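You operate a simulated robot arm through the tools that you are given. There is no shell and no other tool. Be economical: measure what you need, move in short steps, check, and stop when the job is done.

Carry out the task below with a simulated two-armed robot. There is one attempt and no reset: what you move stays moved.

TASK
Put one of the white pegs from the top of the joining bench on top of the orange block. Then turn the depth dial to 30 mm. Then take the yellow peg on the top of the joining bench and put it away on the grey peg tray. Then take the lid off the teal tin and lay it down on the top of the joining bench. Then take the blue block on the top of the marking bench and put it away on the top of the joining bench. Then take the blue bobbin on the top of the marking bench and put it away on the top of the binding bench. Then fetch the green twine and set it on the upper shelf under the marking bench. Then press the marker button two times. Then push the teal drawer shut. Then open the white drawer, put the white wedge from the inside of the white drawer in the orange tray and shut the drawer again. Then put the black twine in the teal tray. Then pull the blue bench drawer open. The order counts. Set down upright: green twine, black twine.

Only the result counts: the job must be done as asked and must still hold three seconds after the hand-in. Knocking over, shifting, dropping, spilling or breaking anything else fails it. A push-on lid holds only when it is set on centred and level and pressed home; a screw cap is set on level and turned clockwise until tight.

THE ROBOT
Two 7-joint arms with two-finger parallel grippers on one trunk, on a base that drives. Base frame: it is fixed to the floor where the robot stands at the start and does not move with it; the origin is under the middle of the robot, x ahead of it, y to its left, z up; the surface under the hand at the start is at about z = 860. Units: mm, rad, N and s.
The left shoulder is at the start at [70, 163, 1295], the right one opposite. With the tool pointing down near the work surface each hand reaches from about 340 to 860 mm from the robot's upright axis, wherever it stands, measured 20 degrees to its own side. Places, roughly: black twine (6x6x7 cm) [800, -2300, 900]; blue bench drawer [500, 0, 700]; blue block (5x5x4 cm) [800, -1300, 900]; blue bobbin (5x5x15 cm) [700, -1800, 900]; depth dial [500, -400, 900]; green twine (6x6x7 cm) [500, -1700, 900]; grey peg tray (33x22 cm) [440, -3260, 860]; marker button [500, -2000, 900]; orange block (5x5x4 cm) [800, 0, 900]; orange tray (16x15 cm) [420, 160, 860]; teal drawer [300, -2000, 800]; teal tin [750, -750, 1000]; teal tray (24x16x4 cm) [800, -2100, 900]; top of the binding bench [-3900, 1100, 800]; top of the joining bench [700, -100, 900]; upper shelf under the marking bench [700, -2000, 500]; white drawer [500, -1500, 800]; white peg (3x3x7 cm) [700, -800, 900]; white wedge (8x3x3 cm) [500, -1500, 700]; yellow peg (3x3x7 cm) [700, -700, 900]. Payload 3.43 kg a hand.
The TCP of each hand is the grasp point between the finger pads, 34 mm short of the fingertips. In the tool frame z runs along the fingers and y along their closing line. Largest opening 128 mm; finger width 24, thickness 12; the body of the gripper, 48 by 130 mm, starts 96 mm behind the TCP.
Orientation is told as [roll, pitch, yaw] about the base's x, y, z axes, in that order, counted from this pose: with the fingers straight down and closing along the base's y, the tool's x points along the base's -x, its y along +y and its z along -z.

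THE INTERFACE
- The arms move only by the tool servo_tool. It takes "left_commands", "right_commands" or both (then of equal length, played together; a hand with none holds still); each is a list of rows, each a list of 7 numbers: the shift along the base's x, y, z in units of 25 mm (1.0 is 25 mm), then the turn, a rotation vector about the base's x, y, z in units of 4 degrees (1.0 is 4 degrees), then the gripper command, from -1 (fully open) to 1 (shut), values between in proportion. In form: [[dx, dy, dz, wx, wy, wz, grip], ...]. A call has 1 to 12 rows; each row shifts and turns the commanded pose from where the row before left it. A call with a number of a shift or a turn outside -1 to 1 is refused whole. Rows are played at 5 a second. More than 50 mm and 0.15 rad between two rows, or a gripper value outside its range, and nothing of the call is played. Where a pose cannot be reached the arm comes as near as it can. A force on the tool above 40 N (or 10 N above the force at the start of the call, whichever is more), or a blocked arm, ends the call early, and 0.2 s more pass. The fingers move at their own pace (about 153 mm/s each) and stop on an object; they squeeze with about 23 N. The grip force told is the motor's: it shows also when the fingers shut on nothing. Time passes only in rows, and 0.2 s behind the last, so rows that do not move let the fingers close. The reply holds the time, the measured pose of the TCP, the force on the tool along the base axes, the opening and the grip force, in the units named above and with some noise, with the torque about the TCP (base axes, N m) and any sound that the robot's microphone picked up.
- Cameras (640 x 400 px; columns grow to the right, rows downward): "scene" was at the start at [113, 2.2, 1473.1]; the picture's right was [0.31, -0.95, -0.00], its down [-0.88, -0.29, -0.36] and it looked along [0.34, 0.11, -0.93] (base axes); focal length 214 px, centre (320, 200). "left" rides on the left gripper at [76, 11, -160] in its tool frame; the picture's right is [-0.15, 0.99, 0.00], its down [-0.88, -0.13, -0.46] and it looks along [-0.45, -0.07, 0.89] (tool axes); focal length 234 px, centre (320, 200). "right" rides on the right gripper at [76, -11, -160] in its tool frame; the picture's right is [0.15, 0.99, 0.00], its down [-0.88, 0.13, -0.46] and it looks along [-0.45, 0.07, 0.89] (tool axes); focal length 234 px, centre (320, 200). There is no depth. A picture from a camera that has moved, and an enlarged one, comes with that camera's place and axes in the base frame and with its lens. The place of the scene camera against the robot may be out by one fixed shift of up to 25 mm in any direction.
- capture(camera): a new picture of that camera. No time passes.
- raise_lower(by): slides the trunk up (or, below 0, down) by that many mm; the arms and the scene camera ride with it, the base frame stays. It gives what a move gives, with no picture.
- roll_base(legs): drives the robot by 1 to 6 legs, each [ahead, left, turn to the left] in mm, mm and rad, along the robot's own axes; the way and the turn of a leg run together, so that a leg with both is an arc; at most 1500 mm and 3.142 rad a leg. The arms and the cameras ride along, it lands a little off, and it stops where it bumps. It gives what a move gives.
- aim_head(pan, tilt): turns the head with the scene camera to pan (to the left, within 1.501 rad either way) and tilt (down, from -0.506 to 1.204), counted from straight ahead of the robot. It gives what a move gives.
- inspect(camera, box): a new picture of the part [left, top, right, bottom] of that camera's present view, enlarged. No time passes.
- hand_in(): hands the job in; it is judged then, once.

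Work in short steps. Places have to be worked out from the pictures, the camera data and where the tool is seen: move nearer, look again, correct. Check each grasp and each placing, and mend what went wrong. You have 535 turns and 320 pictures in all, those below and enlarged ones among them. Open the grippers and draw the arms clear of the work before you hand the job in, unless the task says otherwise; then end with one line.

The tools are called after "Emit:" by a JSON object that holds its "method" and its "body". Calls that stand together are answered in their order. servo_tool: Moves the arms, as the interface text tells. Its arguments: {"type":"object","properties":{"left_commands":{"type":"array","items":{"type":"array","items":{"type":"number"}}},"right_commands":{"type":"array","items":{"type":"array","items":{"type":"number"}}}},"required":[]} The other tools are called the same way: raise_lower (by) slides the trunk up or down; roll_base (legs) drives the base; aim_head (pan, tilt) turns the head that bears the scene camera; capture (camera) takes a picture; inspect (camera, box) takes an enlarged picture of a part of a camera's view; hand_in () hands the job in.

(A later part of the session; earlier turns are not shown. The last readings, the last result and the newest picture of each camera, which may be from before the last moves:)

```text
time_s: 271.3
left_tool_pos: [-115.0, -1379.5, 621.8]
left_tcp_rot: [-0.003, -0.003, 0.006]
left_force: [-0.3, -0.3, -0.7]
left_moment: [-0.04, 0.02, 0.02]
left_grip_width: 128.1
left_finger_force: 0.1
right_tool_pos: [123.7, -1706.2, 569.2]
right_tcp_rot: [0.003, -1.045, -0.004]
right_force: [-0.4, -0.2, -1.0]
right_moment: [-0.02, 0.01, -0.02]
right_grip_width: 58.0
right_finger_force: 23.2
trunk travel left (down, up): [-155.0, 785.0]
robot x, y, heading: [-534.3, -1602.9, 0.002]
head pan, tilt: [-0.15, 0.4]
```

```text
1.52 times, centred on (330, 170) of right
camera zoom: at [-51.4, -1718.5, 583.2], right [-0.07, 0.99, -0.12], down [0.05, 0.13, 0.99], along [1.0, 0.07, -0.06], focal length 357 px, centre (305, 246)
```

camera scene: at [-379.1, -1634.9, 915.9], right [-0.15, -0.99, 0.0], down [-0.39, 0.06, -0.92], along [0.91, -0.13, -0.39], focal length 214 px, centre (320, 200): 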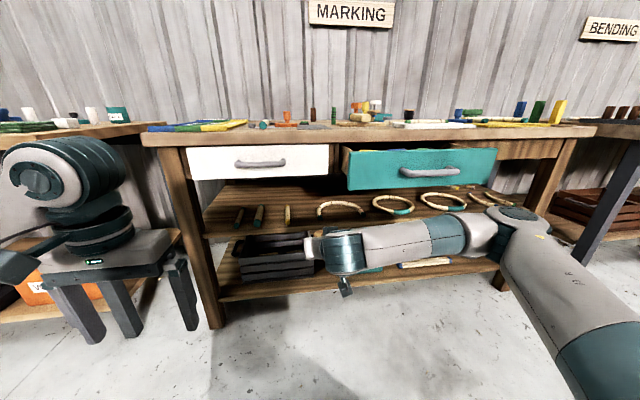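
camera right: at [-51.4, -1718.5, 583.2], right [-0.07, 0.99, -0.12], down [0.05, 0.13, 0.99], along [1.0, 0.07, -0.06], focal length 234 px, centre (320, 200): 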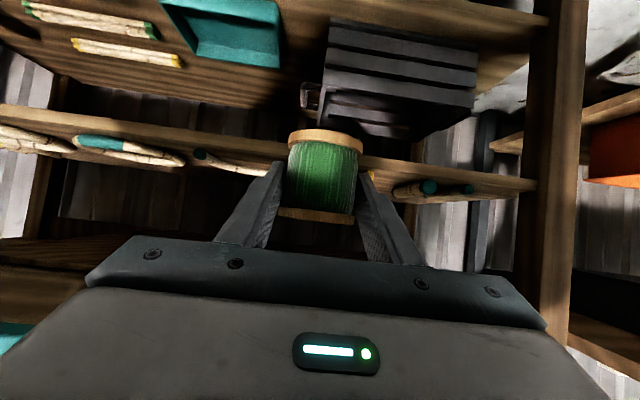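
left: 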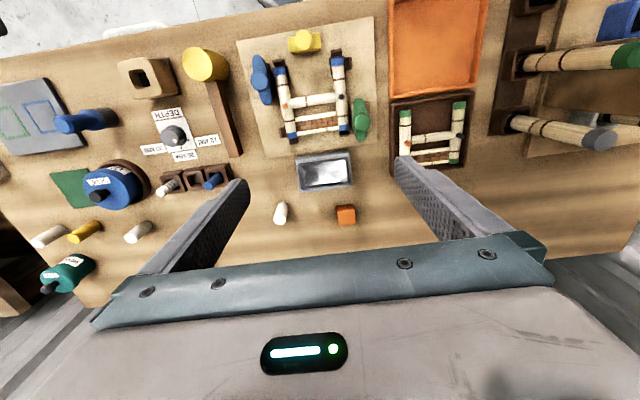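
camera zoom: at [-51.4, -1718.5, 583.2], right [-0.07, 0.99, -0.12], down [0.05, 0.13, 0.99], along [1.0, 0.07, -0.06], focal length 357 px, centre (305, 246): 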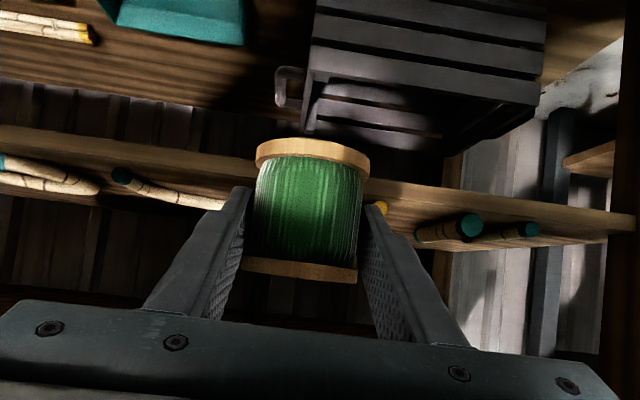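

The right elbow might meet the open teal drawer (front x≈190, bottom z≈700), so I lower the trunk further and raise the hand to keep the elbow low.

Emit:
{"method": "raise_lower", "body": {"by": -150}}

Emit:
{"method": "servo_tool", "body": {"right_commands": [[0, 0.5, 1, 0, 0, 0, 1], [0, 0.5, 1, 0, 0, 0, 1], [0, 0, 1, 0, 0, 0, 1], [0, 0, 1, 0, 0, 0, 1], [0, 0, 1, 0, 0, 0, 1], [0, 0, 1, 0, 0, 0, 1]]}}

Emit:
{"method": "capture", "body": {"camera": "scene"}}

```text
time_s: 273.1
left_tool_pos: [-115.0, -1378.7, 472.1]
left_tcp_rot: [-0.002, -0.003, 0.005]
left_force: [0.2, -0.6, 0.1]
left_moment: [0.0, 0.01, 0.01]
left_grip_width: 127.9
left_finger_force: 0.0
right_tool_pos: [123.8, -1707.7, 418.5]
right_tcp_rot: [0.002, -1.045, -0.004]
right_force: [-0.1, 0.2, -0.7]
right_moment: [0.03, 0.01, 0.02]
right_grip_width: 58.1
right_finger_force: 23.3
trunk travel left (down, up): [-5.0, 935.0]
robot x, y, heading: [-531.3, -1609.2, 0.004]
head pan, tilt: [-0.15, 0.4]
```

```text
time_s: 274.5
left_tool_pos: [-115.7, -1378.9, 471.1]
left_tcp_rot: [-0.001, -0.002, 0.006]
left_force: [-0.2, -0.4, 0.1]
left_moment: [0.0, 0.02, -0.01]
left_grip_width: 128.1
left_finger_force: 0.1
right_tool_pos: [124.6, -1683.3, 568.7]
right_tcp_rot: [0.004, -1.045, -0.003]
right_force: [0.4, -0.1, -1.1]
right_moment: [-0.03, -0.01, 0.01]
right_grip_width: 58.1
right_finger_force: 23.2
trunk travel left (down, up): [-5.0, 935.0]
robot x, y, heading: [-529.7, -1605.7, 0.008]
head pan, tilt: [-0.15, 0.4]
```

```text
209 pictures are left
camera scene: at [-379.1, -1634.9, 765.9], right [-0.15, -0.99, 0.0], down [-0.39, 0.06, -0.92], along [0.91, -0.13, -0.39], focal length 214 px, centre (320, 200)
```

scene: 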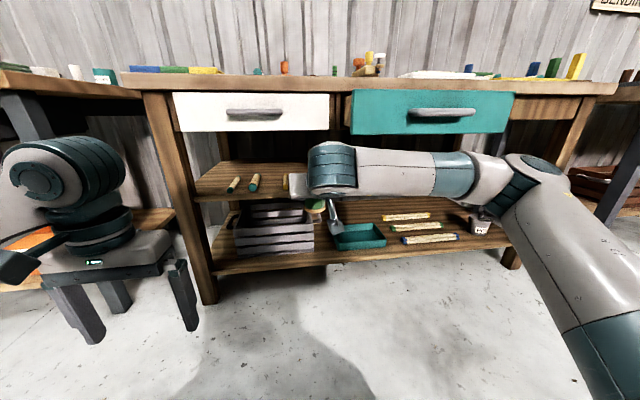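

The wrist (≈z 690) could meet the teal handle, so I'll turn the robot 24° right, making the hand come in from the left. First I draw the left hand in, then turn.

Emit:
{"method": "servo_tool", "body": {"left_commands": [[-1, 0.3, 0, 0, 0, 0, -1], [-1, 0.3, 0, 0, 0, 0, -1], [-1, 0.3, 0, 0, 0, 0, -1], [-0.8, 0.4, 0, 0, 0, 0, -1]], "right_commands": [[0, 0, 0, 0, 0, 0, 1], [0, 0, 0, 0, 0, 0, 1], [0, 0, 0, 0, 0, 0, 1], [0, 0, 0, 0, 0, 0, 1]]}}

Emit:
{"method": "roll_base", "body": {"legs": [[0, 0, -0.42], [31, 382, 0]]}}

Emit:
{"method": "aim_head", "body": {"pan": 0.0, "tilt": 0.3}}

Emit:
{"method": "capture", "body": {"camera": "scene"}}

Emit:
{"method": "capture", "body": {"camera": "right"}}

```text
time_s: 275.5
left_tool_pos: [-211.0, -1347.1, 471.3]
left_tcp_rot: [-0.001, 0.001, 0.006]
left_force: [0.6, -1.1, -0.1]
left_moment: [-0.01, -0.02, -0.04]
left_grip_width: 128.1
left_finger_force: 0.1
right_tool_pos: [123.2, -1683.9, 568.1]
right_tcp_rot: [0.003, -1.045, -0.003]
right_force: [0.3, -0.3, -1.6]
right_moment: [-0.01, -0.01, 0.03]
right_grip_width: 58.3
right_finger_force: 22.7
trunk travel left (down, up): [-5.0, 935.0]
robot x, y, heading: [-532.2, -1607.9, 0.006]
head pan, tilt: [-0.15, 0.4]
```

```text
time_s: 279.1
left_tool_pos: [50.6, -1162.3, 472.3]
left_tcp_rot: [-0.002, -0.003, -0.412]
left_force: [-0.2, -0.1, 1.2]
left_moment: [0.02, 0.02, -0.02]
left_grip_width: 127.9
left_finger_force: 0.1
right_tool_pos: [218.9, -1606.6, 568.9]
right_tcp_rot: [0.003, -1.046, -0.422]
right_force: [-0.2, -0.4, -0.6]
right_moment: [0.0, 0.0, -0.01]
right_grip_width: 58.2
right_finger_force: 23.1
trunk travel left (down, up): [-5.0, 935.0]
robot x, y, heading: [-346.9, -1269.6, -0.412]
head pan, tilt: [-0.15, 0.4]
```

```text
time_s: 279.8
left_tool_pos: [50.9, -1162.4, 472.3]
left_tcp_rot: [-0.001, 0.001, -0.412]
left_force: [0.6, 0.2, 0.8]
left_moment: [0.0, -0.02, 0.02]
left_grip_width: 128.0
left_finger_force: 0.1
right_tool_pos: [217.6, -1604.3, 568.2]
right_tcp_rot: [0.004, -1.046, -0.422]
right_force: [0.1, -0.2, -0.7]
right_moment: [-0.05, -0.01, 0.0]
right_grip_width: 58.0
right_finger_force: 23.2
trunk travel left (down, up): [-5.0, 935.0]
robot x, y, heading: [-346.9, -1271.1, -0.416]
head pan, tilt: [0.0, 0.3]
```

```text
208 pictures are left
camera scene: at [-207.7, -1343.6, 775.1], right [-0.4, -0.92, 0.0], down [-0.27, 0.12, -0.96], along [0.87, -0.39, -0.3], focal length 214 px, centre (320, 200)
```

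scene: 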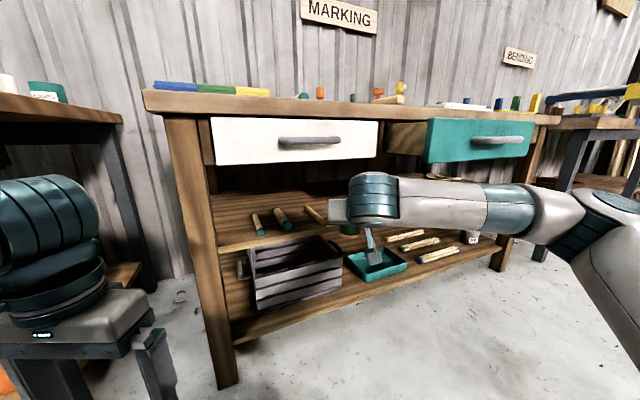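

```text
207 pictures are left
camera right: at [53.7, -1544.8, 583.0], right [0.33, 0.93, -0.12], down [0.1, 0.1, 0.99], along [0.94, -0.34, -0.06], focal length 234 px, centre (320, 200)
```

right: 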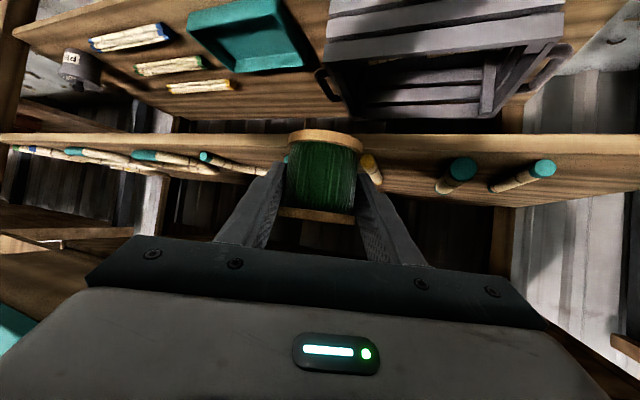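

From the hand camera the gap runs from y≈-1597 (yellow rod) to ≈-1730 (curved rod). Advance 90 mm and look again.

Emit:
{"method": "roll_base", "body": {"legs": [[90, 0, 0]]}}

Emit:
{"method": "inspect", "body": {"camera": "right", "box": [160, 80, 560, 280]}}

Emit:
{"method": "capture", "body": {"camera": "scene"}}

```text
time_s: 280.9
left_tool_pos: [133.0, -1199.4, 471.4]
left_tcp_rot: [-0.002, -0.003, -0.412]
left_force: [-0.5, 0.0, -0.3]
left_moment: [0.03, 0.06, -0.01]
left_grip_width: 128.1
left_finger_force: 0.1
right_tool_pos: [300.6, -1642.2, 568.5]
right_tcp_rot: [0.004, -1.046, -0.418]
right_force: [-1.2, -0.4, -1.3]
right_moment: [-0.01, 0.04, -0.01]
right_grip_width: 58.1
right_finger_force: 22.6
trunk travel left (down, up): [-5.0, 935.0]
robot x, y, heading: [-268.8, -1304.7, -0.413]
head pan, tilt: [0.0, 0.3]
```

```text
1.60 times, centred on (360, 180) of right
camera zoom: at [136.0, -1581.1, 583.0], right [0.33, 0.93, -0.12], down [0.1, 0.1, 0.99], along [0.94, -0.34, -0.06], focal length 375 px, centre (256, 232)
```

zoom: 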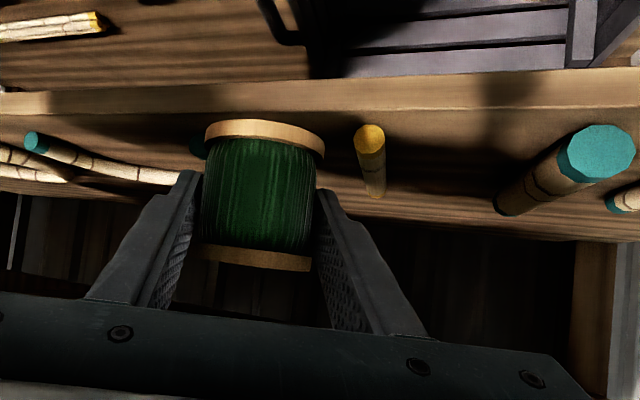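

```text
205 pictures are left
camera scene: at [-125.3, -1379.8, 775.2], right [-0.4, -0.92, 0.0], down [-0.27, 0.12, -0.96], along [0.87, -0.38, -0.3], focal length 214 px, centre (320, 200)
```

scene: 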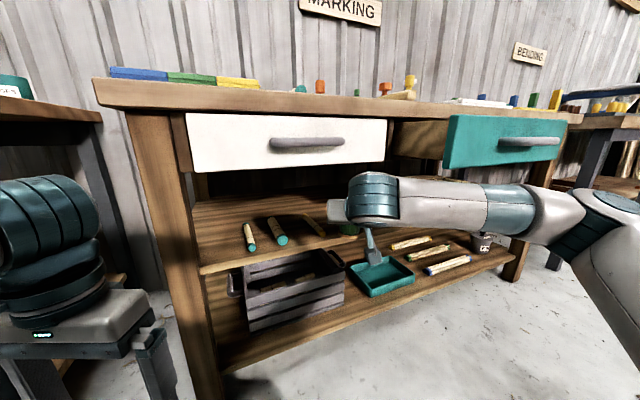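

Gap centre at y≈-1667; shelf front edge x≈357. Target TCP (405,-1666). Move most of the way by base.

Emit:
{"method": "roll_base", "body": {"legs": [[90, 18, 0]]}}

Emit:
{"method": "inspect", "body": {"camera": "right", "box": [160, 80, 560, 280]}}

Emit:
{"method": "capture", "body": {"camera": "scene"}}

```text
time_s: 281.8
left_tool_pos: [156.5, -1207.8, 472.7]
left_tcp_rot: [0.002, 0.011, -0.392]
left_force: [0.4, -0.1, -0.8]
left_moment: [0.02, -0.01, 0.03]
left_grip_width: 127.9
left_finger_force: 0.2
right_tool_pos: [328.4, -1648.2, 570.6]
right_tcp_rot: [0.012, -1.048, -0.412]
right_force: [-0.4, 1.0, -0.9]
right_moment: [0.04, -0.01, 0.01]
right_grip_width: 57.8
right_finger_force: 23.1
trunk travel left (down, up): [-5.0, 935.0]
robot x, y, heading: [-238.1, -1318.9, -0.403]
head pan, tilt: [0.0, 0.3]
stopped in leg 1: the robot was blocked; the commanded pose is now the measured one
```

```text
1.60 times, centred on (360, 180) of right
camera zoom: at [162.9, -1589.7, 585.2], right [0.32, 0.94, -0.12], down [0.09, 0.1, 0.99], along [0.94, -0.33, -0.05], focal length 375 px, centre (256, 232)
```

zoom: 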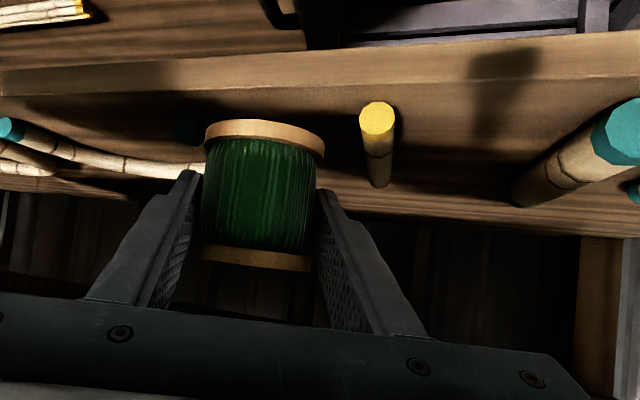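

```text
203 pictures are left
camera scene: at [-102.3, -1392.5, 776.9], right [-0.39, -0.92, 0.0], down [-0.27, 0.12, -0.96], along [0.88, -0.37, -0.29], focal length 214 px, centre (320, 200)
```

scene: 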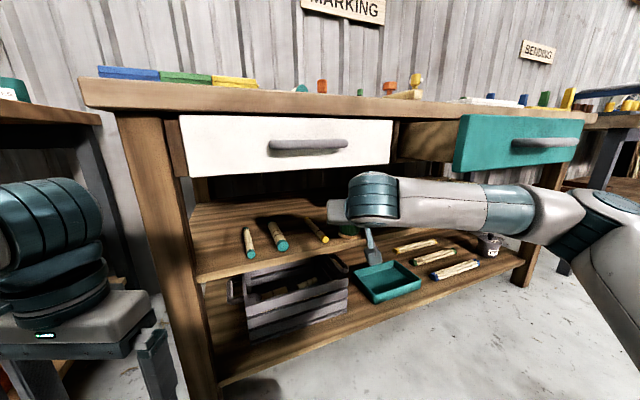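

The drive was blocked. I look left to find what touches.

Emit:
{"method": "aim_head", "body": {"pan": 0.9, "tilt": 0.5}}

Emit:
{"method": "capture", "body": {"camera": "scene"}}

Emit:
{"method": "capture", "body": {"camera": "left"}}

Emit:
{"method": "aim_head", "body": {"pan": -0.6, "tilt": 0.4}}

Emit:
{"method": "capture", "body": {"camera": "scene"}}

```text
time_s: 283.0
left_tool_pos: [154.6, -1207.5, 471.1]
left_tcp_rot: [0.003, 0.012, -0.392]
left_force: [0.1, -0.8, -0.2]
left_moment: [0.01, -0.01, -0.02]
left_grip_width: 127.9
left_finger_force: 0.0
right_tool_pos: [328.7, -1648.9, 570.3]
right_tcp_rot: [0.016, -1.051, -0.418]
right_force: [0.1, 0.1, -0.9]
right_moment: [0.0, -0.01, -0.03]
right_grip_width: 58.0
right_finger_force: 22.9
trunk travel left (down, up): [-5.0, 935.0]
robot x, y, heading: [-238.0, -1320.1, -0.4]
head pan, tilt: [0.901, 0.499]
```

```text
202 pictures are left
camera scene: at [-108.8, -1312.6, 757.8], right [0.48, -0.88, 0.0], down [-0.41, -0.23, -0.88], along [0.77, 0.42, -0.47], focal length 214 px, centre (320, 200)
```

scene: 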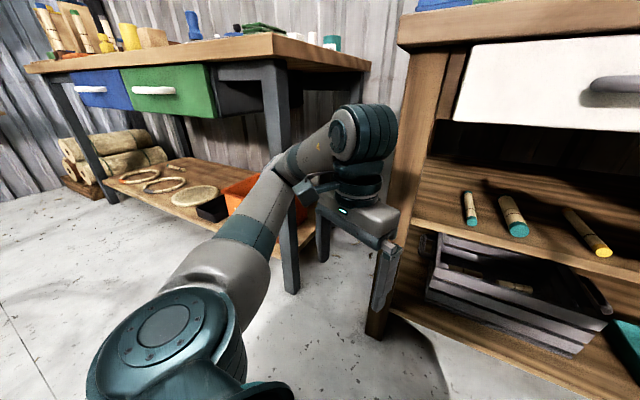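

```text
201 pictures are left
camera left: at [91.2, -1167.4, 633.5], right [0.51, 0.86, 0.0], down [0.77, -0.46, 0.44], along [0.38, -0.23, -0.9], focal length 234 px, centre (320, 200)
```

left: 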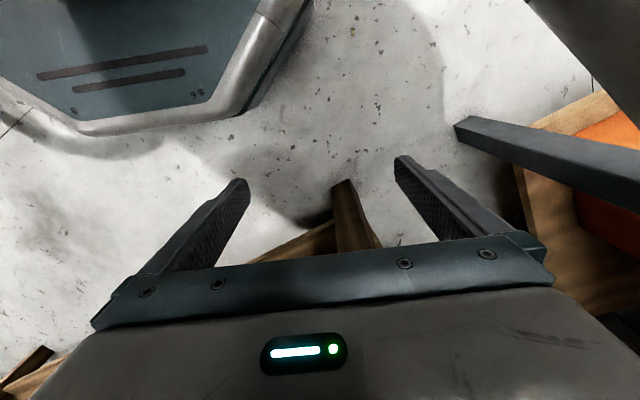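

```text
time_s: 284.6
left_tool_pos: [154.9, -1207.6, 471.6]
left_tcp_rot: [0.002, 0.013, -0.394]
left_force: [-1.2, -1.0, 0.8]
left_moment: [-0.04, -0.02, 0.01]
left_grip_width: 127.7
left_finger_force: 0.0
right_tool_pos: [327.9, -1649.3, 570.6]
right_tcp_rot: [0.016, -1.05, -0.418]
right_force: [-0.2, 0.3, -1.2]
right_moment: [0.01, 0.03, 0.0]
right_grip_width: 58.2
right_finger_force: 23.6
trunk travel left (down, up): [-5.0, 935.0]
robot x, y, heading: [-239.7, -1317.7, -0.398]
head pan, tilt: [-0.6, 0.4]
```

```text
200 pictures are left
camera scene: at [-138.9, -1433.9, 766.2], right [-0.84, -0.54, -0.01], down [-0.2, 0.33, -0.92], along [0.5, -0.77, -0.39], focal length 214 px, centre (320, 200)
```

scene: 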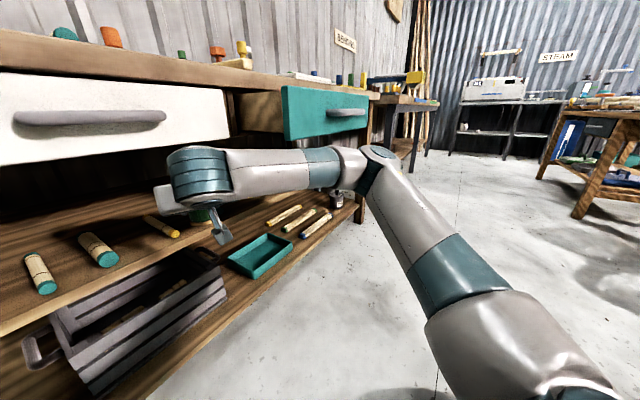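

Nothing obvious touches. I back off 25 mm to free the contact and check the readings, then I'll finish with the arm.

Emit:
{"method": "roll_base", "body": {"legs": [[-25, 0, 0]]}}

Emit:
{"method": "aim_head", "body": {"pan": 0.1, "tilt": 1.1}}

Emit:
{"method": "capture", "body": {"camera": "scene"}}

```text
time_s: 285.4
left_tool_pos: [134.9, -1197.1, 468.4]
left_tcp_rot: [-0.003, 0.019, -0.396]
left_force: [0.0, 0.4, 0.5]
left_moment: [0.01, -0.03, 0.01]
left_grip_width: 128.0
left_finger_force: 0.0
right_tool_pos: [308.4, -1636.9, 568.1]
right_tcp_rot: [0.005, -1.045, -0.408]
right_force: [-0.5, 0.1, -0.5]
right_moment: [0.03, 0.03, -0.01]
right_grip_width: 58.1
right_finger_force: 23.0
trunk travel left (down, up): [-5.0, 935.0]
robot x, y, heading: [-261.1, -1310.9, -0.403]
head pan, tilt: [-0.6, 0.4]
```

```text
time_s: 286.5
left_tool_pos: [134.6, -1195.7, 467.6]
left_tcp_rot: [-0.003, 0.02, -0.394]
left_force: [-0.6, -1.0, 0.9]
left_moment: [-0.01, 0.0, -0.02]
left_grip_width: 128.0
left_finger_force: 0.1
right_tool_pos: [308.4, -1637.5, 568.3]
right_tcp_rot: [0.004, -1.045, -0.408]
right_force: [0.8, -0.1, -0.5]
right_moment: [-0.01, -0.01, 0.01]
right_grip_width: 58.1
right_finger_force: 23.4
trunk travel left (down, up): [-5.0, 935.0]
robot x, y, heading: [-260.4, -1308.0, -0.404]
head pan, tilt: [0.099, 1.1]
```

```text
199 pictures are left
camera scene: at [-146.2, -1362.5, 709.1], right [-0.3, -0.95, 0.0], down [-0.85, 0.27, -0.45], along [0.43, -0.14, -0.89], focal length 214 px, centre (320, 200)
```

scene: 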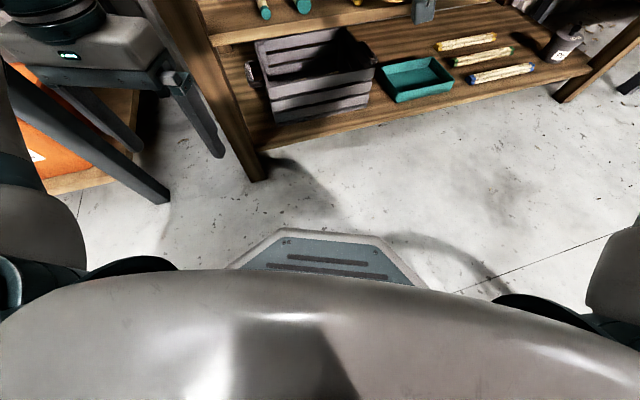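

The left arm had touched something lightly; it is free now. I finish with the right arm: extend to (405,-1666).

Emit:
{"method": "servo_tool", "body": {"right_commands": [[0.8, -0.24, 0, 0, 0, 0, 1], [0.8, -0.24, 0, 0, 0, 0, 1], [0.8, -0.24, 0, 0, 0, 0, 1]]}}

Emit:
{"method": "inspect", "body": {"camera": "right", "box": [160, 80, 560, 280]}}

```text
time_s: 287.3
left_tool_pos: [136.1, -1196.4, 468.4]
left_tcp_rot: [-0.004, 0.019, -0.394]
left_force: [0.8, -0.1, 0.2]
left_moment: [-0.02, 0.0, -0.02]
left_grip_width: 127.9
left_finger_force: 0.0
right_tool_pos: [368.6, -1656.1, 567.9]
right_tcp_rot: [0.002, -1.046, -0.407]
right_force: [0.4, -0.8, -0.8]
right_moment: [0.01, 0.02, 0.01]
right_grip_width: 58.2
right_finger_force: 22.8
trunk travel left (down, up): [-5.0, 935.0]
robot x, y, heading: [-259.7, -1307.6, -0.403]
head pan, tilt: [0.099, 1.1]
```

```text
1.60 times, centred on (360, 180) of right
camera zoom: at [203.1, -1595.9, 583.0], right [0.32, 0.94, -0.13], down [0.09, 0.1, 0.99], along [0.94, -0.33, -0.06], focal length 375 px, centre (256, 232)
```

zoom: 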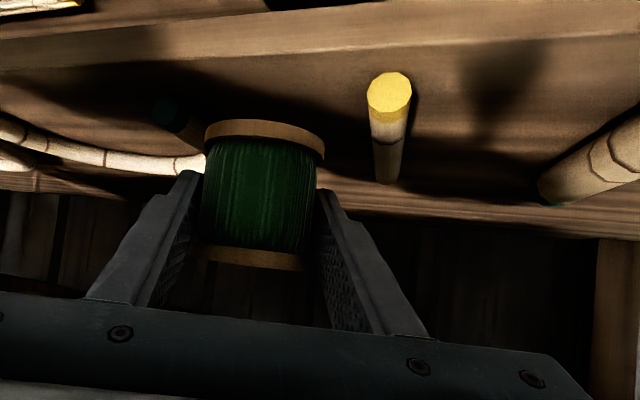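

Gap confirmed: rods at y=-1601 and -1735. Move to (405,-1667) and lower gently.

Emit:
{"method": "servo_tool", "body": {"right_commands": [[0.75, -0.22, 0, 0, 0, 0, 1], [0.72, -0.22, 0, 0, 0, 0, 1], [0, 0, -0.5, 0, 0, 0, 1], [0, 0, -0.5, 0, 0, 0, 1], [0, 0, -0.16, 0, 0, 0, 1], [0, 0, -0.12, 0, 0, 0, 1]]}}

Emit:
{"method": "inspect", "body": {"camera": "right", "box": [160, 80, 560, 280]}}

```text
time_s: 288.7
left_tool_pos: [135.2, -1196.0, 469.2]
left_tcp_rot: [-0.002, 0.021, -0.394]
left_force: [0.3, 1.5, 0.6]
left_moment: [0.0, -0.04, -0.01]
left_grip_width: 128.1
left_finger_force: 0.1
right_tool_pos: [405.6, -1665.9, 535.7]
right_tcp_rot: [0.003, -1.045, -0.408]
right_force: [0.3, -0.8, 0.0]
right_moment: [0.01, -0.01, -0.01]
right_grip_width: 58.1
right_finger_force: 22.7
trunk travel left (down, up): [-5.0, 935.0]
robot x, y, heading: [-263.1, -1309.7, -0.402]
head pan, tilt: [0.099, 1.1]
```

```text
1.60 times, centred on (360, 180) of right
camera zoom: at [240.2, -1607.6, 550.5], right [0.32, 0.94, -0.13], down [0.09, 0.1, 0.99], along [0.94, -0.33, -0.06], focal length 375 px, centre (256, 232)
```

zoom: 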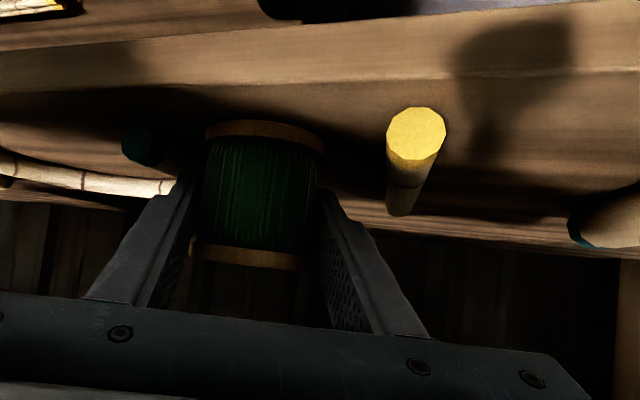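

Emit:
{"method": "servo_tool", "body": {"right_commands": [[0, 0, -0.1, 0, 0, 0, 1], [0, 0, -0.1, 0, 0, 0, 1], [0, 0, -0.1, 0, 0, 0, 1]]}}

```text
time_s: 289.5
left_tool_pos: [134.9, -1195.5, 468.2]
left_tcp_rot: [-0.005, 0.02, -0.393]
left_force: [-0.7, 0.1, 0.4]
left_moment: [-0.03, -0.02, 0.04]
left_grip_width: 127.8
left_finger_force: 0.1
right_tool_pos: [406.2, -1666.7, 532.6]
right_tcp_rot: [0.006, -1.051, -0.41]
right_force: [2.3, -1.3, 15.1]
right_moment: [-0.14, 0.18, 0.0]
right_grip_width: 58.0
right_finger_force: 23.2
trunk travel left (down, up): [-5.0, 935.0]
robot x, y, heading: [-264.6, -1308.6, -0.398]
head pan, tilt: [0.099, 1.1]
```

Contact. Relieve, open slightly, back out horizontally.

Emit:
{"method": "servo_tool", "body": {"right_commands": [[0, 0, 0.06, 0, 0, 0, 1], [0, 0, 0, 0, 0, 0, 0.05], [0, 0, 0, 0, 0, 0, -0.15], [0, 0, 0, 0, 0, 0, -0.15], [-0.5, 0.2, 0.1, 0, 0, 0, -0.15], [-0.9, 0.39, 0.1, 0, 0, 0, -0.15], [-0.9, 0.39, 0.1, 0, 0, 0, -0.15], [-0.9, 0.39, 0.1, 0, 0, 0, -0.15]]}}

Emit:
{"method": "inspect", "body": {"camera": "right", "box": [160, 80, 560, 280]}}

```text
time_s: 291.3
left_tool_pos: [135.0, -1196.4, 468.8]
left_tcp_rot: [-0.004, 0.019, -0.394]
left_force: [-0.1, 0.0, -1.0]
left_moment: [0.01, -0.01, 0.0]
left_grip_width: 128.3
left_finger_force: 0.2
right_tool_pos: [326.1, -1632.7, 540.1]
right_tcp_rot: [0.002, -1.047, -0.409]
right_force: [0.5, 0.1, -0.8]
right_moment: [-0.03, -0.06, -0.01]
right_grip_width: 73.6
right_finger_force: 0.1
trunk travel left (down, up): [-5.0, 935.0]
robot x, y, heading: [-260.3, -1311.9, -0.403]
head pan, tilt: [0.099, 1.1]
```

```text
1.60 times, centred on (360, 180) of right
camera zoom: at [160.0, -1572.5, 554.7], right [0.32, 0.94, -0.12], down [0.09, 0.1, 0.99], along [0.94, -0.33, -0.06], focal length 375 px, centre (256, 232)
```

zoom: 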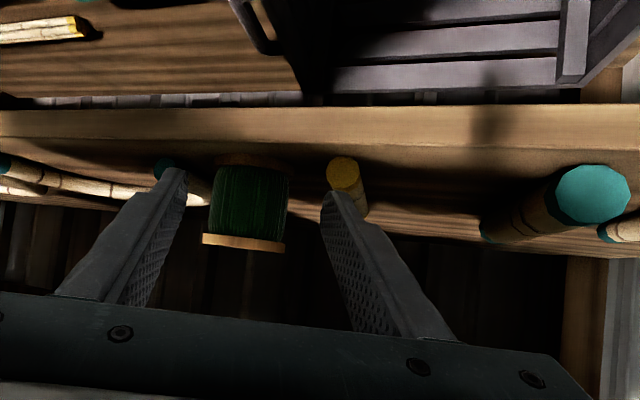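

The twine stands upright on the shelf. Back away, square up and raise the trunk again.

Emit:
{"method": "roll_base", "body": {"legs": [[-350, 0, 0], [0, 0, 0.403]]}}

Emit:
{"method": "raise_lower", "body": {"by": 400}}

Emit:
{"method": "raise_lower", "body": {"by": 375}}

Emit:
{"method": "aim_head", "body": {"pan": -0.4, "tilt": 0.5}}

Emit:
{"method": "capture", "body": {"camera": "scene"}}

```text
time_s: 294.8
left_tool_pos: [-261.0, -912.4, 468.3]
left_tcp_rot: [-0.003, 0.018, 0.006]
left_force: [-0.3, -0.1, 0.3]
left_moment: [0.0, -0.02, 0.01]
left_grip_width: 128.1
left_finger_force: 0.1
right_tool_pos: [84.5, -1239.9, 539.8]
right_tcp_rot: [0.003, -1.045, -0.01]
right_force: [0.6, -0.6, -0.3]
right_moment: [0.01, 0.01, 0.0]
right_grip_width: 73.6
right_finger_force: 0.1
trunk travel left (down, up): [-5.0, 935.0]
robot x, y, heading: [-584.6, -1173.6, -0.003]
head pan, tilt: [0.099, 1.1]
```

```text
time_s: 298.6
left_tool_pos: [-261.1, -911.6, 869.4]
left_tcp_rot: [-0.004, 0.019, 0.006]
left_force: [0.9, 0.3, 0.3]
left_moment: [0.06, 0.0, -0.03]
left_grip_width: 128.1
left_finger_force: 0.0
right_tool_pos: [84.9, -1240.3, 939.4]
right_tcp_rot: [0.004, -1.047, -0.009]
right_force: [-0.7, 0.0, -0.1]
right_moment: [0.02, 0.0, 0.01]
right_grip_width: 73.5
right_finger_force: 0.1
trunk travel left (down, up): [-405.0, 535.0]
robot x, y, heading: [-584.0, -1170.1, -0.004]
head pan, tilt: [0.099, 1.1]
```

```text
time_s: 302.2
left_tool_pos: [-260.4, -912.8, 1241.9]
left_tcp_rot: [-0.002, 0.019, 0.005]
left_force: [-0.8, 0.0, 0.2]
left_moment: [0.03, -0.02, 0.03]
left_grip_width: 128.2
left_finger_force: 0.0
right_tool_pos: [84.4, -1241.2, 1314.4]
right_tcp_rot: [0.005, -1.046, -0.009]
right_force: [0.1, -0.6, 0.3]
right_moment: [0.02, 0.0, 0.0]
right_grip_width: 73.7
right_finger_force: 0.1
trunk travel left (down, up): [-780.0, 160.0]
robot x, y, heading: [-581.9, -1174.0, -0.008]
head pan, tilt: [0.099, 1.1]
```

```text
time_s: 303.2
left_tool_pos: [-262.5, -913.6, 1242.6]
left_tcp_rot: [-0.003, 0.021, 0.005]
left_force: [1.0, 0.3, 0.4]
left_moment: [0.02, 0.03, -0.01]
left_grip_width: 127.8
left_finger_force: 0.1
right_tool_pos: [83.8, -1240.2, 1313.7]
right_tcp_rot: [0.004, -1.044, -0.009]
right_force: [0.7, 0.3, 1.0]
right_moment: [-0.02, -0.01, 0.0]
right_grip_width: 73.7
right_finger_force: 0.0
trunk travel left (down, up): [-780.0, 160.0]
robot x, y, heading: [-584.7, -1171.2, -0.006]
head pan, tilt: [-0.4, 0.499]
```

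```text
195 pictures are left
camera scene: at [-439.8, -1222.2, 1531.7], right [-0.39, -0.92, 0.0], down [-0.44, 0.19, -0.88], along [0.81, -0.34, -0.48], focal length 214 px, centre (320, 200)
```

scene: 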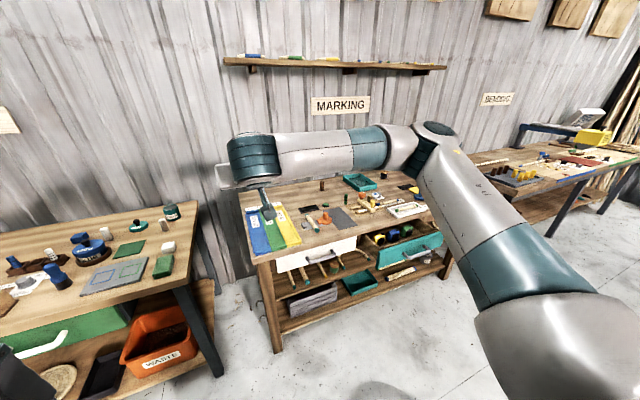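

Now un-tilt the right hand and pull it in.

Emit:
{"method": "servo_tool", "body": {"right_commands": [[-0.8, -0.3, 0, 0, 1, 0, -0.15], [-0.8, -0.3, 0, 0, 1, 0, -0.15], [-0.8, -0.3, 0, 0, 1, 0, -0.15], [-0.8, -0.3, 0, 0, 1, 0, -0.15], [-0.8, -0.3, 0, 0, 1, 0, -0.15], [-0.8, -0.3, -0.3, 0, 1, 0, -0.15], [-0.8, -0.3, -0.3, 0, 1, 0, -0.15], [-0.8, -0.3, -0.3, 0, 1, 0, -0.15], [-0.8, -0.3, -0.3, 0, 1, 0, -0.15], [0, 0, -0.3, 0, 1, 0, -0.15], [0, 0, -0.3, 0, 1, 0, -0.15], [0, 0, -0.3, 0, 1, 0, -0.15]]}}

Emit:
{"method": "servo_tool", "body": {"right_commands": [[0, 0, -0.3, 0, 1, 0, -0.15], [0, 0, -0.3, 0, 1, 0, -0.15], [0, 0, -0.3, 0, 0.98, 0, -0.15]]}}

Emit:
{"method": "roll_base", "body": {"legs": [[0, -650, 0], [430, 0, 0]]}}

Emit:
{"method": "aim_head", "body": {"pan": -0.15, "tilt": 0.75}}

Emit:
{"method": "capture", "body": {"camera": "scene"}}

Emit:
{"method": "capture", "body": {"camera": "right"}}

```text
time_s: 305.8
left_tool_pos: [-258.9, -913.0, 1244.1]
left_tcp_rot: [-0.003, 0.019, 0.006]
left_force: [0.5, 0.2, 0.1]
left_moment: [0.02, 0.01, 0.0]
left_grip_width: 127.8
left_finger_force: 0.2
right_tool_pos: [-94.7, -1308.4, 1262.5]
right_tcp_rot: [-0.003, -0.207, -0.004]
right_force: [-0.4, 0.0, 0.2]
right_moment: [0.01, 0.02, -0.02]
right_grip_width: 73.5
right_finger_force: 0.0
trunk travel left (down, up): [-780.0, 160.0]
robot x, y, heading: [-580.8, -1171.0, -0.003]
head pan, tilt: [-0.4, 0.499]
```

```text
time_s: 306.6
left_tool_pos: [-261.2, -912.6, 1242.5]
left_tcp_rot: [-0.003, 0.018, 0.004]
left_force: [-0.8, -0.2, -0.5]
left_moment: [0.0, 0.01, -0.01]
left_grip_width: 128.2
left_finger_force: 0.0
right_tool_pos: [-95.3, -1309.2, 1239.6]
right_tcp_rot: [-0.004, 0.0, -0.006]
right_force: [0.2, -0.6, -0.5]
right_moment: [-0.01, 0.02, -0.01]
right_grip_width: 73.8
right_finger_force: 0.2
trunk travel left (down, up): [-780.0, 160.0]
robot x, y, heading: [-584.0, -1174.2, -0.005]
head pan, tilt: [-0.4, 0.499]
```

```text
time_s: 312.5
left_tool_pos: [168.3, -1562.9, 1243.4]
left_tcp_rot: [-0.002, 0.017, 0.011]
left_force: [-0.4, 0.1, 0.1]
left_moment: [0.01, 0.01, 0.02]
left_grip_width: 128.0
left_finger_force: 0.1
right_tool_pos: [336.0, -1957.4, 1238.8]
right_tcp_rot: [-0.005, 0.0, 0.003]
right_force: [-0.2, -0.7, -0.1]
right_moment: [0.0, -0.02, -0.02]
right_grip_width: 73.7
right_finger_force: 0.1
trunk travel left (down, up): [-780.0, 160.0]
robot x, y, heading: [-152.7, -1820.2, 0.001]
head pan, tilt: [-0.4, 0.499]
```

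```text
time_s: 313.3
left_tool_pos: [169.9, -1561.9, 1243.2]
left_tcp_rot: [-0.003, 0.018, 0.01]
left_force: [0.5, -0.1, -0.2]
left_moment: [-0.02, 0.03, 0.01]
left_grip_width: 128.2
left_finger_force: 0.0
right_tool_pos: [337.8, -1955.9, 1239.7]
right_tcp_rot: [-0.005, 0.001, 0.001]
right_force: [0.2, 0.4, 0.3]
right_moment: [-0.03, 0.02, -0.02]
right_grip_width: 73.6
right_finger_force: 0.1
trunk travel left (down, up): [-780.0, 160.0]
robot x, y, heading: [-149.7, -1822.1, 0.006]
head pan, tilt: [-0.15, 0.75]
```

```text
194 pictures are left
camera scene: at [-9.3, -1849.6, 1509.8], right [-0.15, -0.99, 0.0], down [-0.67, 0.1, -0.73], along [0.72, -0.11, -0.68], focal length 214 px, centre (320, 200)
```

scene: 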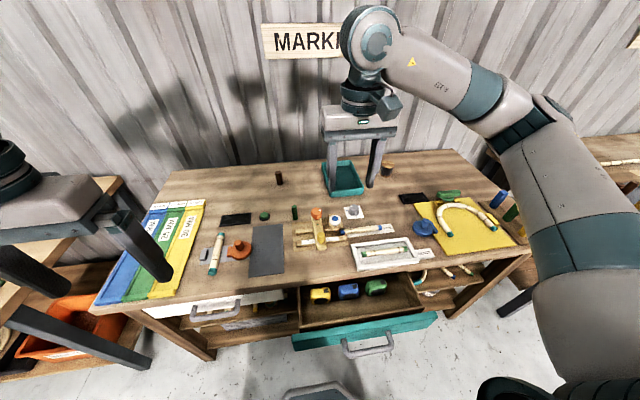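

```text
193 pictures are left
camera right: at [262.1, -1966.8, 1399.7], right [-0.15, 0.99, 0.0], down [0.88, 0.13, 0.45], along [0.45, 0.06, -0.89], focal length 234 px, centre (320, 200)
```

right: 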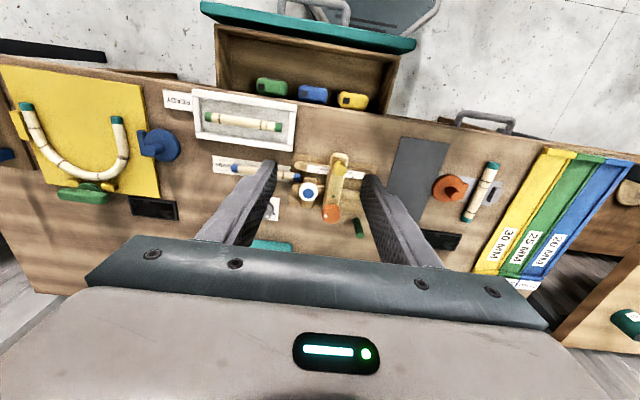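

Emit:
{"method": "inspect", "body": {"camera": "scene", "box": [200, 180, 460, 310]}}

Emit:
{"method": "inspect", "body": {"camera": "right", "box": [200, 120, 440, 250]}}

```text
2.46 times, centred on (330, 245) of scene
camera zoom: at [-9.3, -1849.6, 1509.8], right [-0.15, -0.99, 0.0], down [-0.67, 0.1, -0.73], along [0.72, -0.11, -0.68], focal length 528 px, centre (295, 89)
```

zoom: 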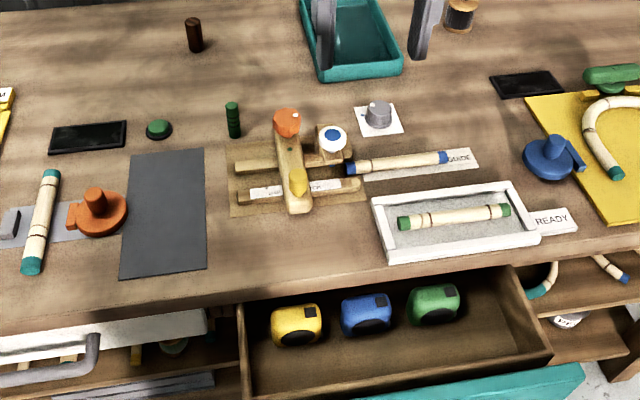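

```text
2.67 times, centred on (320, 185) of right
camera zoom: at [262.1, -1966.8, 1399.7], right [-0.15, 0.99, 0.0], down [0.88, 0.13, 0.45], along [0.45, 0.06, -0.89], focal length 624 px, centre (320, 240)
```

zoom: 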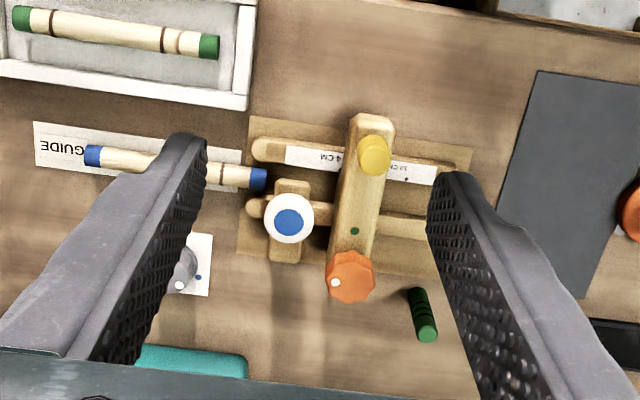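

The marker button is the white knob with the blue centre at about (490,-1964), matching the listed place. Close the gripper and move above it.

Emit:
{"method": "servo_tool", "body": {"right_commands": [[1, 0, -1, 0, 0, 0, 1], [1, 0, -1, 0, 0, 0, 1], [1, -0.1, -1, 0, 0, 0, 1], [1, -0.1, -1, 0, 0, 0, 1], [1, -0.1, -1, 0, 0, 0, 1], [1, 0, -1, 0, 0, 0, 1], [0, 0, 0, 0, 0, 0, 1]]}}

Emit:
{"method": "capture", "body": {"camera": "right"}}

```text
time_s: 314.9
left_tool_pos: [169.2, -1562.4, 1243.7]
left_tcp_rot: [-0.004, 0.02, 0.011]
left_force: [-0.1, 0.4, -0.9]
left_moment: [-0.01, -0.01, 0.01]
left_grip_width: 128.4
left_finger_force: 0.0
right_tool_pos: [485.3, -1964.3, 1090.0]
right_tcp_rot: [-0.004, 0.0, 0.002]
right_force: [-0.7, 0.1, 0.1]
right_moment: [-0.01, 0.05, -0.01]
right_grip_width: 0.0
right_finger_force: 22.8
trunk travel left (down, up): [-780.0, 160.0]
robot x, y, heading: [-152.0, -1823.1, 0.004]
head pan, tilt: [-0.15, 0.75]
```

```text
190 pictures are left
camera right: at [411.0, -1974.3, 1250.1], right [-0.15, 0.99, 0.0], down [0.88, 0.13, 0.46], along [0.45, 0.06, -0.89], focal length 234 px, centre (320, 200)
```

right: 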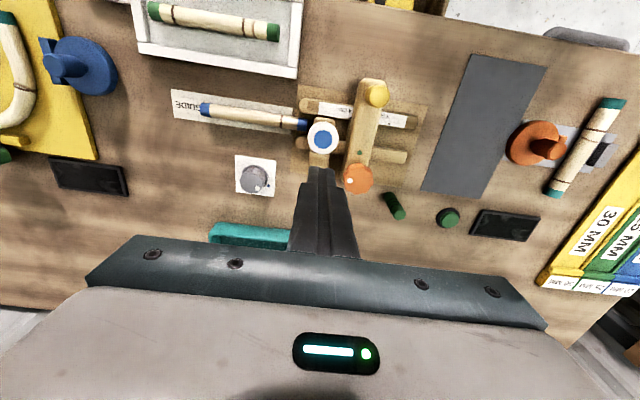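

Emit:
{"method": "servo_tool", "body": {"right_commands": [[-0.3, 0.05, -1, 0, 0, 0, 1], [0, 0, -1, 0, 0, 0, 1], [0, 0, -0.8, 0, 0, 0, 1]]}}

Emit:
{"method": "inspect", "body": {"camera": "right", "box": [220, 80, 420, 260]}}

Emit:
{"method": "inspect", "body": {"camera": "scene", "box": [270, 140, 430, 280]}}

```text
time_s: 315.7
left_tool_pos: [168.5, -1561.4, 1242.7]
left_tcp_rot: [-0.003, 0.02, 0.01]
left_force: [0.0, -0.6, 0.1]
left_moment: [0.0, 0.0, 0.03]
left_grip_width: 127.9
left_finger_force: 0.0
right_tool_pos: [479.4, -1962.5, 1020.0]
right_tcp_rot: [-0.005, 0.002, 0.002]
right_force: [0.1, -0.9, -0.5]
right_moment: [0.01, -0.03, 0.0]
right_grip_width: 0.0
right_finger_force: 23.0
trunk travel left (down, up): [-780.0, 160.0]
robot x, y, heading: [-150.7, -1821.9, 0.005]
head pan, tilt: [-0.15, 0.75]
```

```text
2.22 times, centred on (320, 170) of right
camera zoom: at [404.0, -1973.2, 1179.2], right [-0.15, 0.99, -0.01], down [0.88, 0.13, 0.45], along [0.45, 0.06, -0.89], focal length 520 px, centre (320, 267)
```

zoom: 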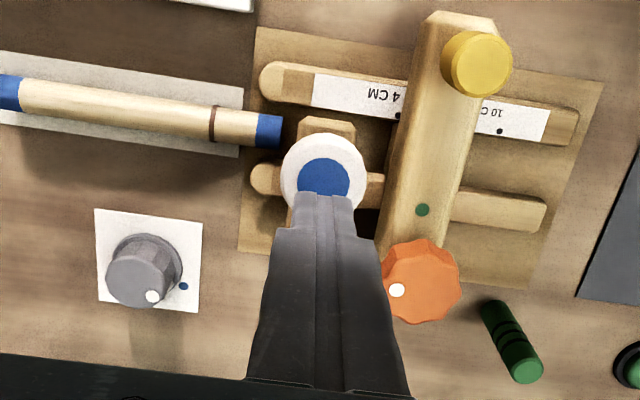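

```text
2.86 times, centred on (350, 210) of scene
camera zoom: at [-9.6, -1849.6, 1509.8], right [-0.15, -0.99, 0.0], down [-0.67, 0.1, -0.73], along [0.72, -0.11, -0.68], focal length 613 px, centre (234, 171)
```

zoom: 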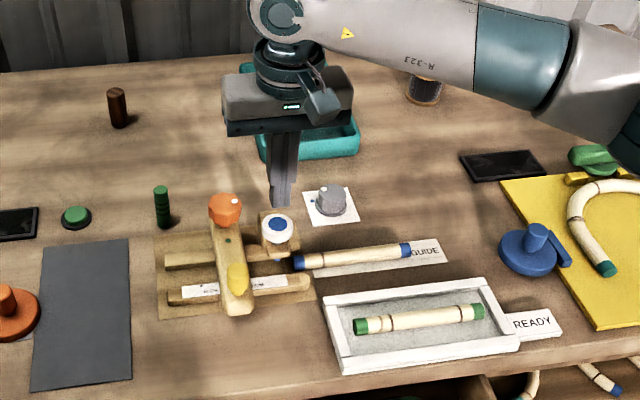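

Button centre ≈ (478,-1962), top ≈935. Tip now at 986; descend and then press in small steps.

Emit:
{"method": "servo_tool", "body": {"right_commands": [[0, 0, -1, 0, 0, 0, 1], [0, 0, -0.6, 0, 0, 0, 1], [0, 0, -0.2, 0, 0, 0, 1]]}}

Emit:
{"method": "inspect", "body": {"camera": "right", "box": [220, 80, 420, 260]}}

```text
time_s: 316.5
left_tool_pos: [169.3, -1561.9, 1244.2]
left_tcp_rot: [-0.004, 0.02, 0.011]
left_force: [-1.1, 0.2, -0.3]
left_moment: [0.01, 0.0, 0.0]
left_grip_width: 128.1
left_finger_force: 0.1
right_tool_pos: [480.0, -1963.3, 975.1]
right_tcp_rot: [-0.004, -0.001, 0.002]
right_force: [0.0, 0.1, 2.9]
right_moment: [0.0, 0.01, -0.02]
right_grip_width: 0.0
right_finger_force: 22.6
trunk travel left (down, up): [-780.0, 160.0]
robot x, y, heading: [-152.0, -1820.8, 0.004]
head pan, tilt: [-0.15, 0.75]
heard: click
```

```text
2.22 times, centred on (320, 170) of right
camera zoom: at [403.8, -1973.6, 1135.4], right [-0.15, 0.99, 0.0], down [0.88, 0.13, 0.46], along [0.45, 0.06, -0.89], focal length 520 px, centre (320, 267)
```

zoom: 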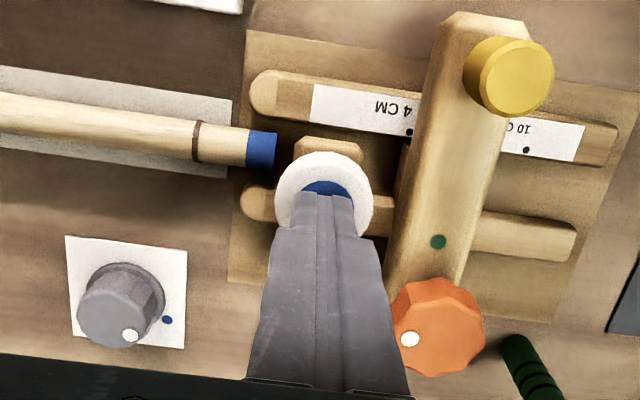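

A click: one press. Rise 25 mm, pause, then press once more.

Emit:
{"method": "servo_tool", "body": {"right_commands": [[0, 0, 1, 0, 0, 0, 1], [0, 0, 0, 0, 0, 0, 1], [0, 0, 0, 0, 0, 0, 1]]}}

Emit:
{"method": "servo_tool", "body": {"right_commands": [[0, 0, -0.5, 0, 0, 0, 1], [0, 0, -0.3, 0, 0, 0, 1], [0, 0, -0.2, 0, 0, 0, 1]]}}

```text
time_s: 317.3
left_tool_pos: [169.7, -1562.2, 1243.4]
left_tcp_rot: [-0.004, 0.02, 0.012]
left_force: [0.1, 0.3, -0.6]
left_moment: [-0.02, -0.03, -0.01]
left_grip_width: 127.7
left_finger_force: 0.0
right_tool_pos: [478.8, -1962.1, 998.5]
right_tcp_rot: [-0.004, 0.0, 0.002]
right_force: [0.3, 0.4, -0.7]
right_moment: [-0.01, -0.01, 0.01]
right_grip_width: 0.0
right_finger_force: 22.7
trunk travel left (down, up): [-780.0, 160.0]
robot x, y, heading: [-149.0, -1826.1, 0.008]
head pan, tilt: [-0.15, 0.75]
```

```text
time_s: 318.1
left_tool_pos: [169.9, -1562.9, 1243.8]
left_tcp_rot: [-0.004, 0.019, 0.011]
left_force: [-0.7, 0.0, 0.2]
left_moment: [0.02, 0.0, 0.03]
left_grip_width: 128.0
left_finger_force: 0.1
right_tool_pos: [479.9, -1963.1, 974.2]
right_tcp_rot: [-0.006, 0.001, 0.001]
right_force: [1.7, -0.7, 2.0]
right_moment: [0.0, -0.01, -0.05]
right_grip_width: 0.0
right_finger_force: 23.0
trunk travel left (down, up): [-780.0, 160.0]
robot x, y, heading: [-152.7, -1821.6, 0.009]
head pan, tilt: [-0.15, 0.75]
heard: click
```

Second click heard. Rise clear, retract and back the robot off to push the teal drawer.

Emit:
{"method": "servo_tool", "body": {"right_commands": [[0, 0, 1, 0, 0, 0, 1], [0, 0, 1, 0, 0, 0, 1], [0, 0, 1, 0, 0, 0, 1], [0, 0, 1, 0, 0, 0, 1], [0, 0, 1, 0, 0, 0, 1]]}}

Emit:
{"method": "roll_base", "body": {"legs": [[-350, -20, -0.005]]}}

Emit:
{"method": "capture", "body": {"camera": "right"}}

Emit:
{"method": "capture", "body": {"camera": "scene"}}

```text
time_s: 319.3
left_tool_pos: [169.9, -1561.7, 1244.2]
left_tcp_rot: [-0.002, 0.017, 0.01]
left_force: [-0.4, 0.1, 0.0]
left_moment: [-0.02, -0.04, -0.01]
left_grip_width: 128.2
left_finger_force: 0.0
right_tool_pos: [479.3, -1963.6, 1100.5]
right_tcp_rot: [-0.006, 0.001, 0.003]
right_force: [0.5, -0.4, 0.5]
right_moment: [0.0, 0.0, 0.0]
right_grip_width: 0.1
right_finger_force: 23.2
trunk travel left (down, up): [-780.0, 160.0]
robot x, y, heading: [-148.5, -1820.1, -0.002]
head pan, tilt: [-0.15, 0.75]
```

```text
time_s: 321.6
left_tool_pos: [-182.3, -1583.3, 1243.8]
left_tcp_rot: [-0.005, 0.019, 0.006]
left_force: [1.4, -0.4, 0.1]
left_moment: [0.02, -0.03, 0.03]
left_grip_width: 128.1
left_finger_force: 0.1
right_tool_pos: [125.9, -1985.5, 1099.4]
right_tcp_rot: [-0.004, 0.002, -0.003]
right_force: [0.5, -0.7, 0.0]
right_moment: [-0.01, -0.02, 0.0]
right_grip_width: 0.0
right_finger_force: 23.2
trunk travel left (down, up): [-780.0, 160.0]
robot x, y, heading: [-501.3, -1845.8, -0.004]
head pan, tilt: [-0.15, 0.75]
```

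```text
186 pictures are left
camera right: at [50.7, -1996.5, 1259.4], right [-0.14, 0.99, 0.0], down [0.88, 0.13, 0.45], along [0.45, 0.06, -0.89], focal length 234 px, centre (320, 200)
```

right: 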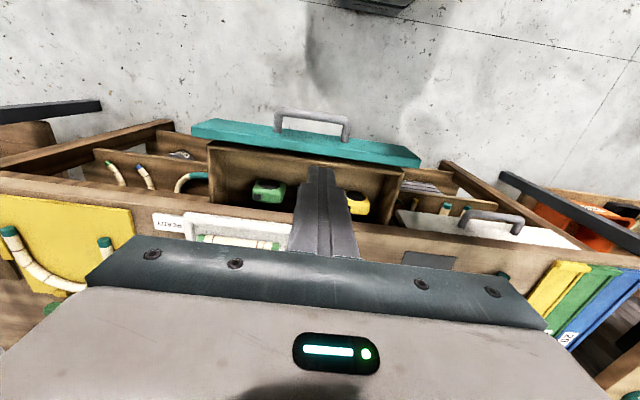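

```text
185 pictures are left
camera scene: at [-362.7, -1870.2, 1509.7], right [-0.15, -0.99, 0.0], down [-0.67, 0.1, -0.73], along [0.72, -0.11, -0.68], focal length 214 px, centre (320, 200)
```

scene: 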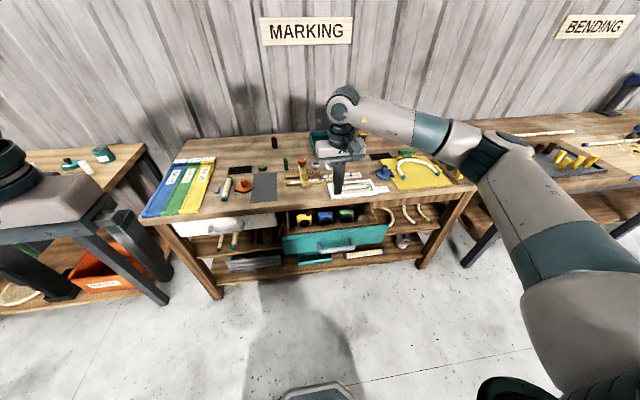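

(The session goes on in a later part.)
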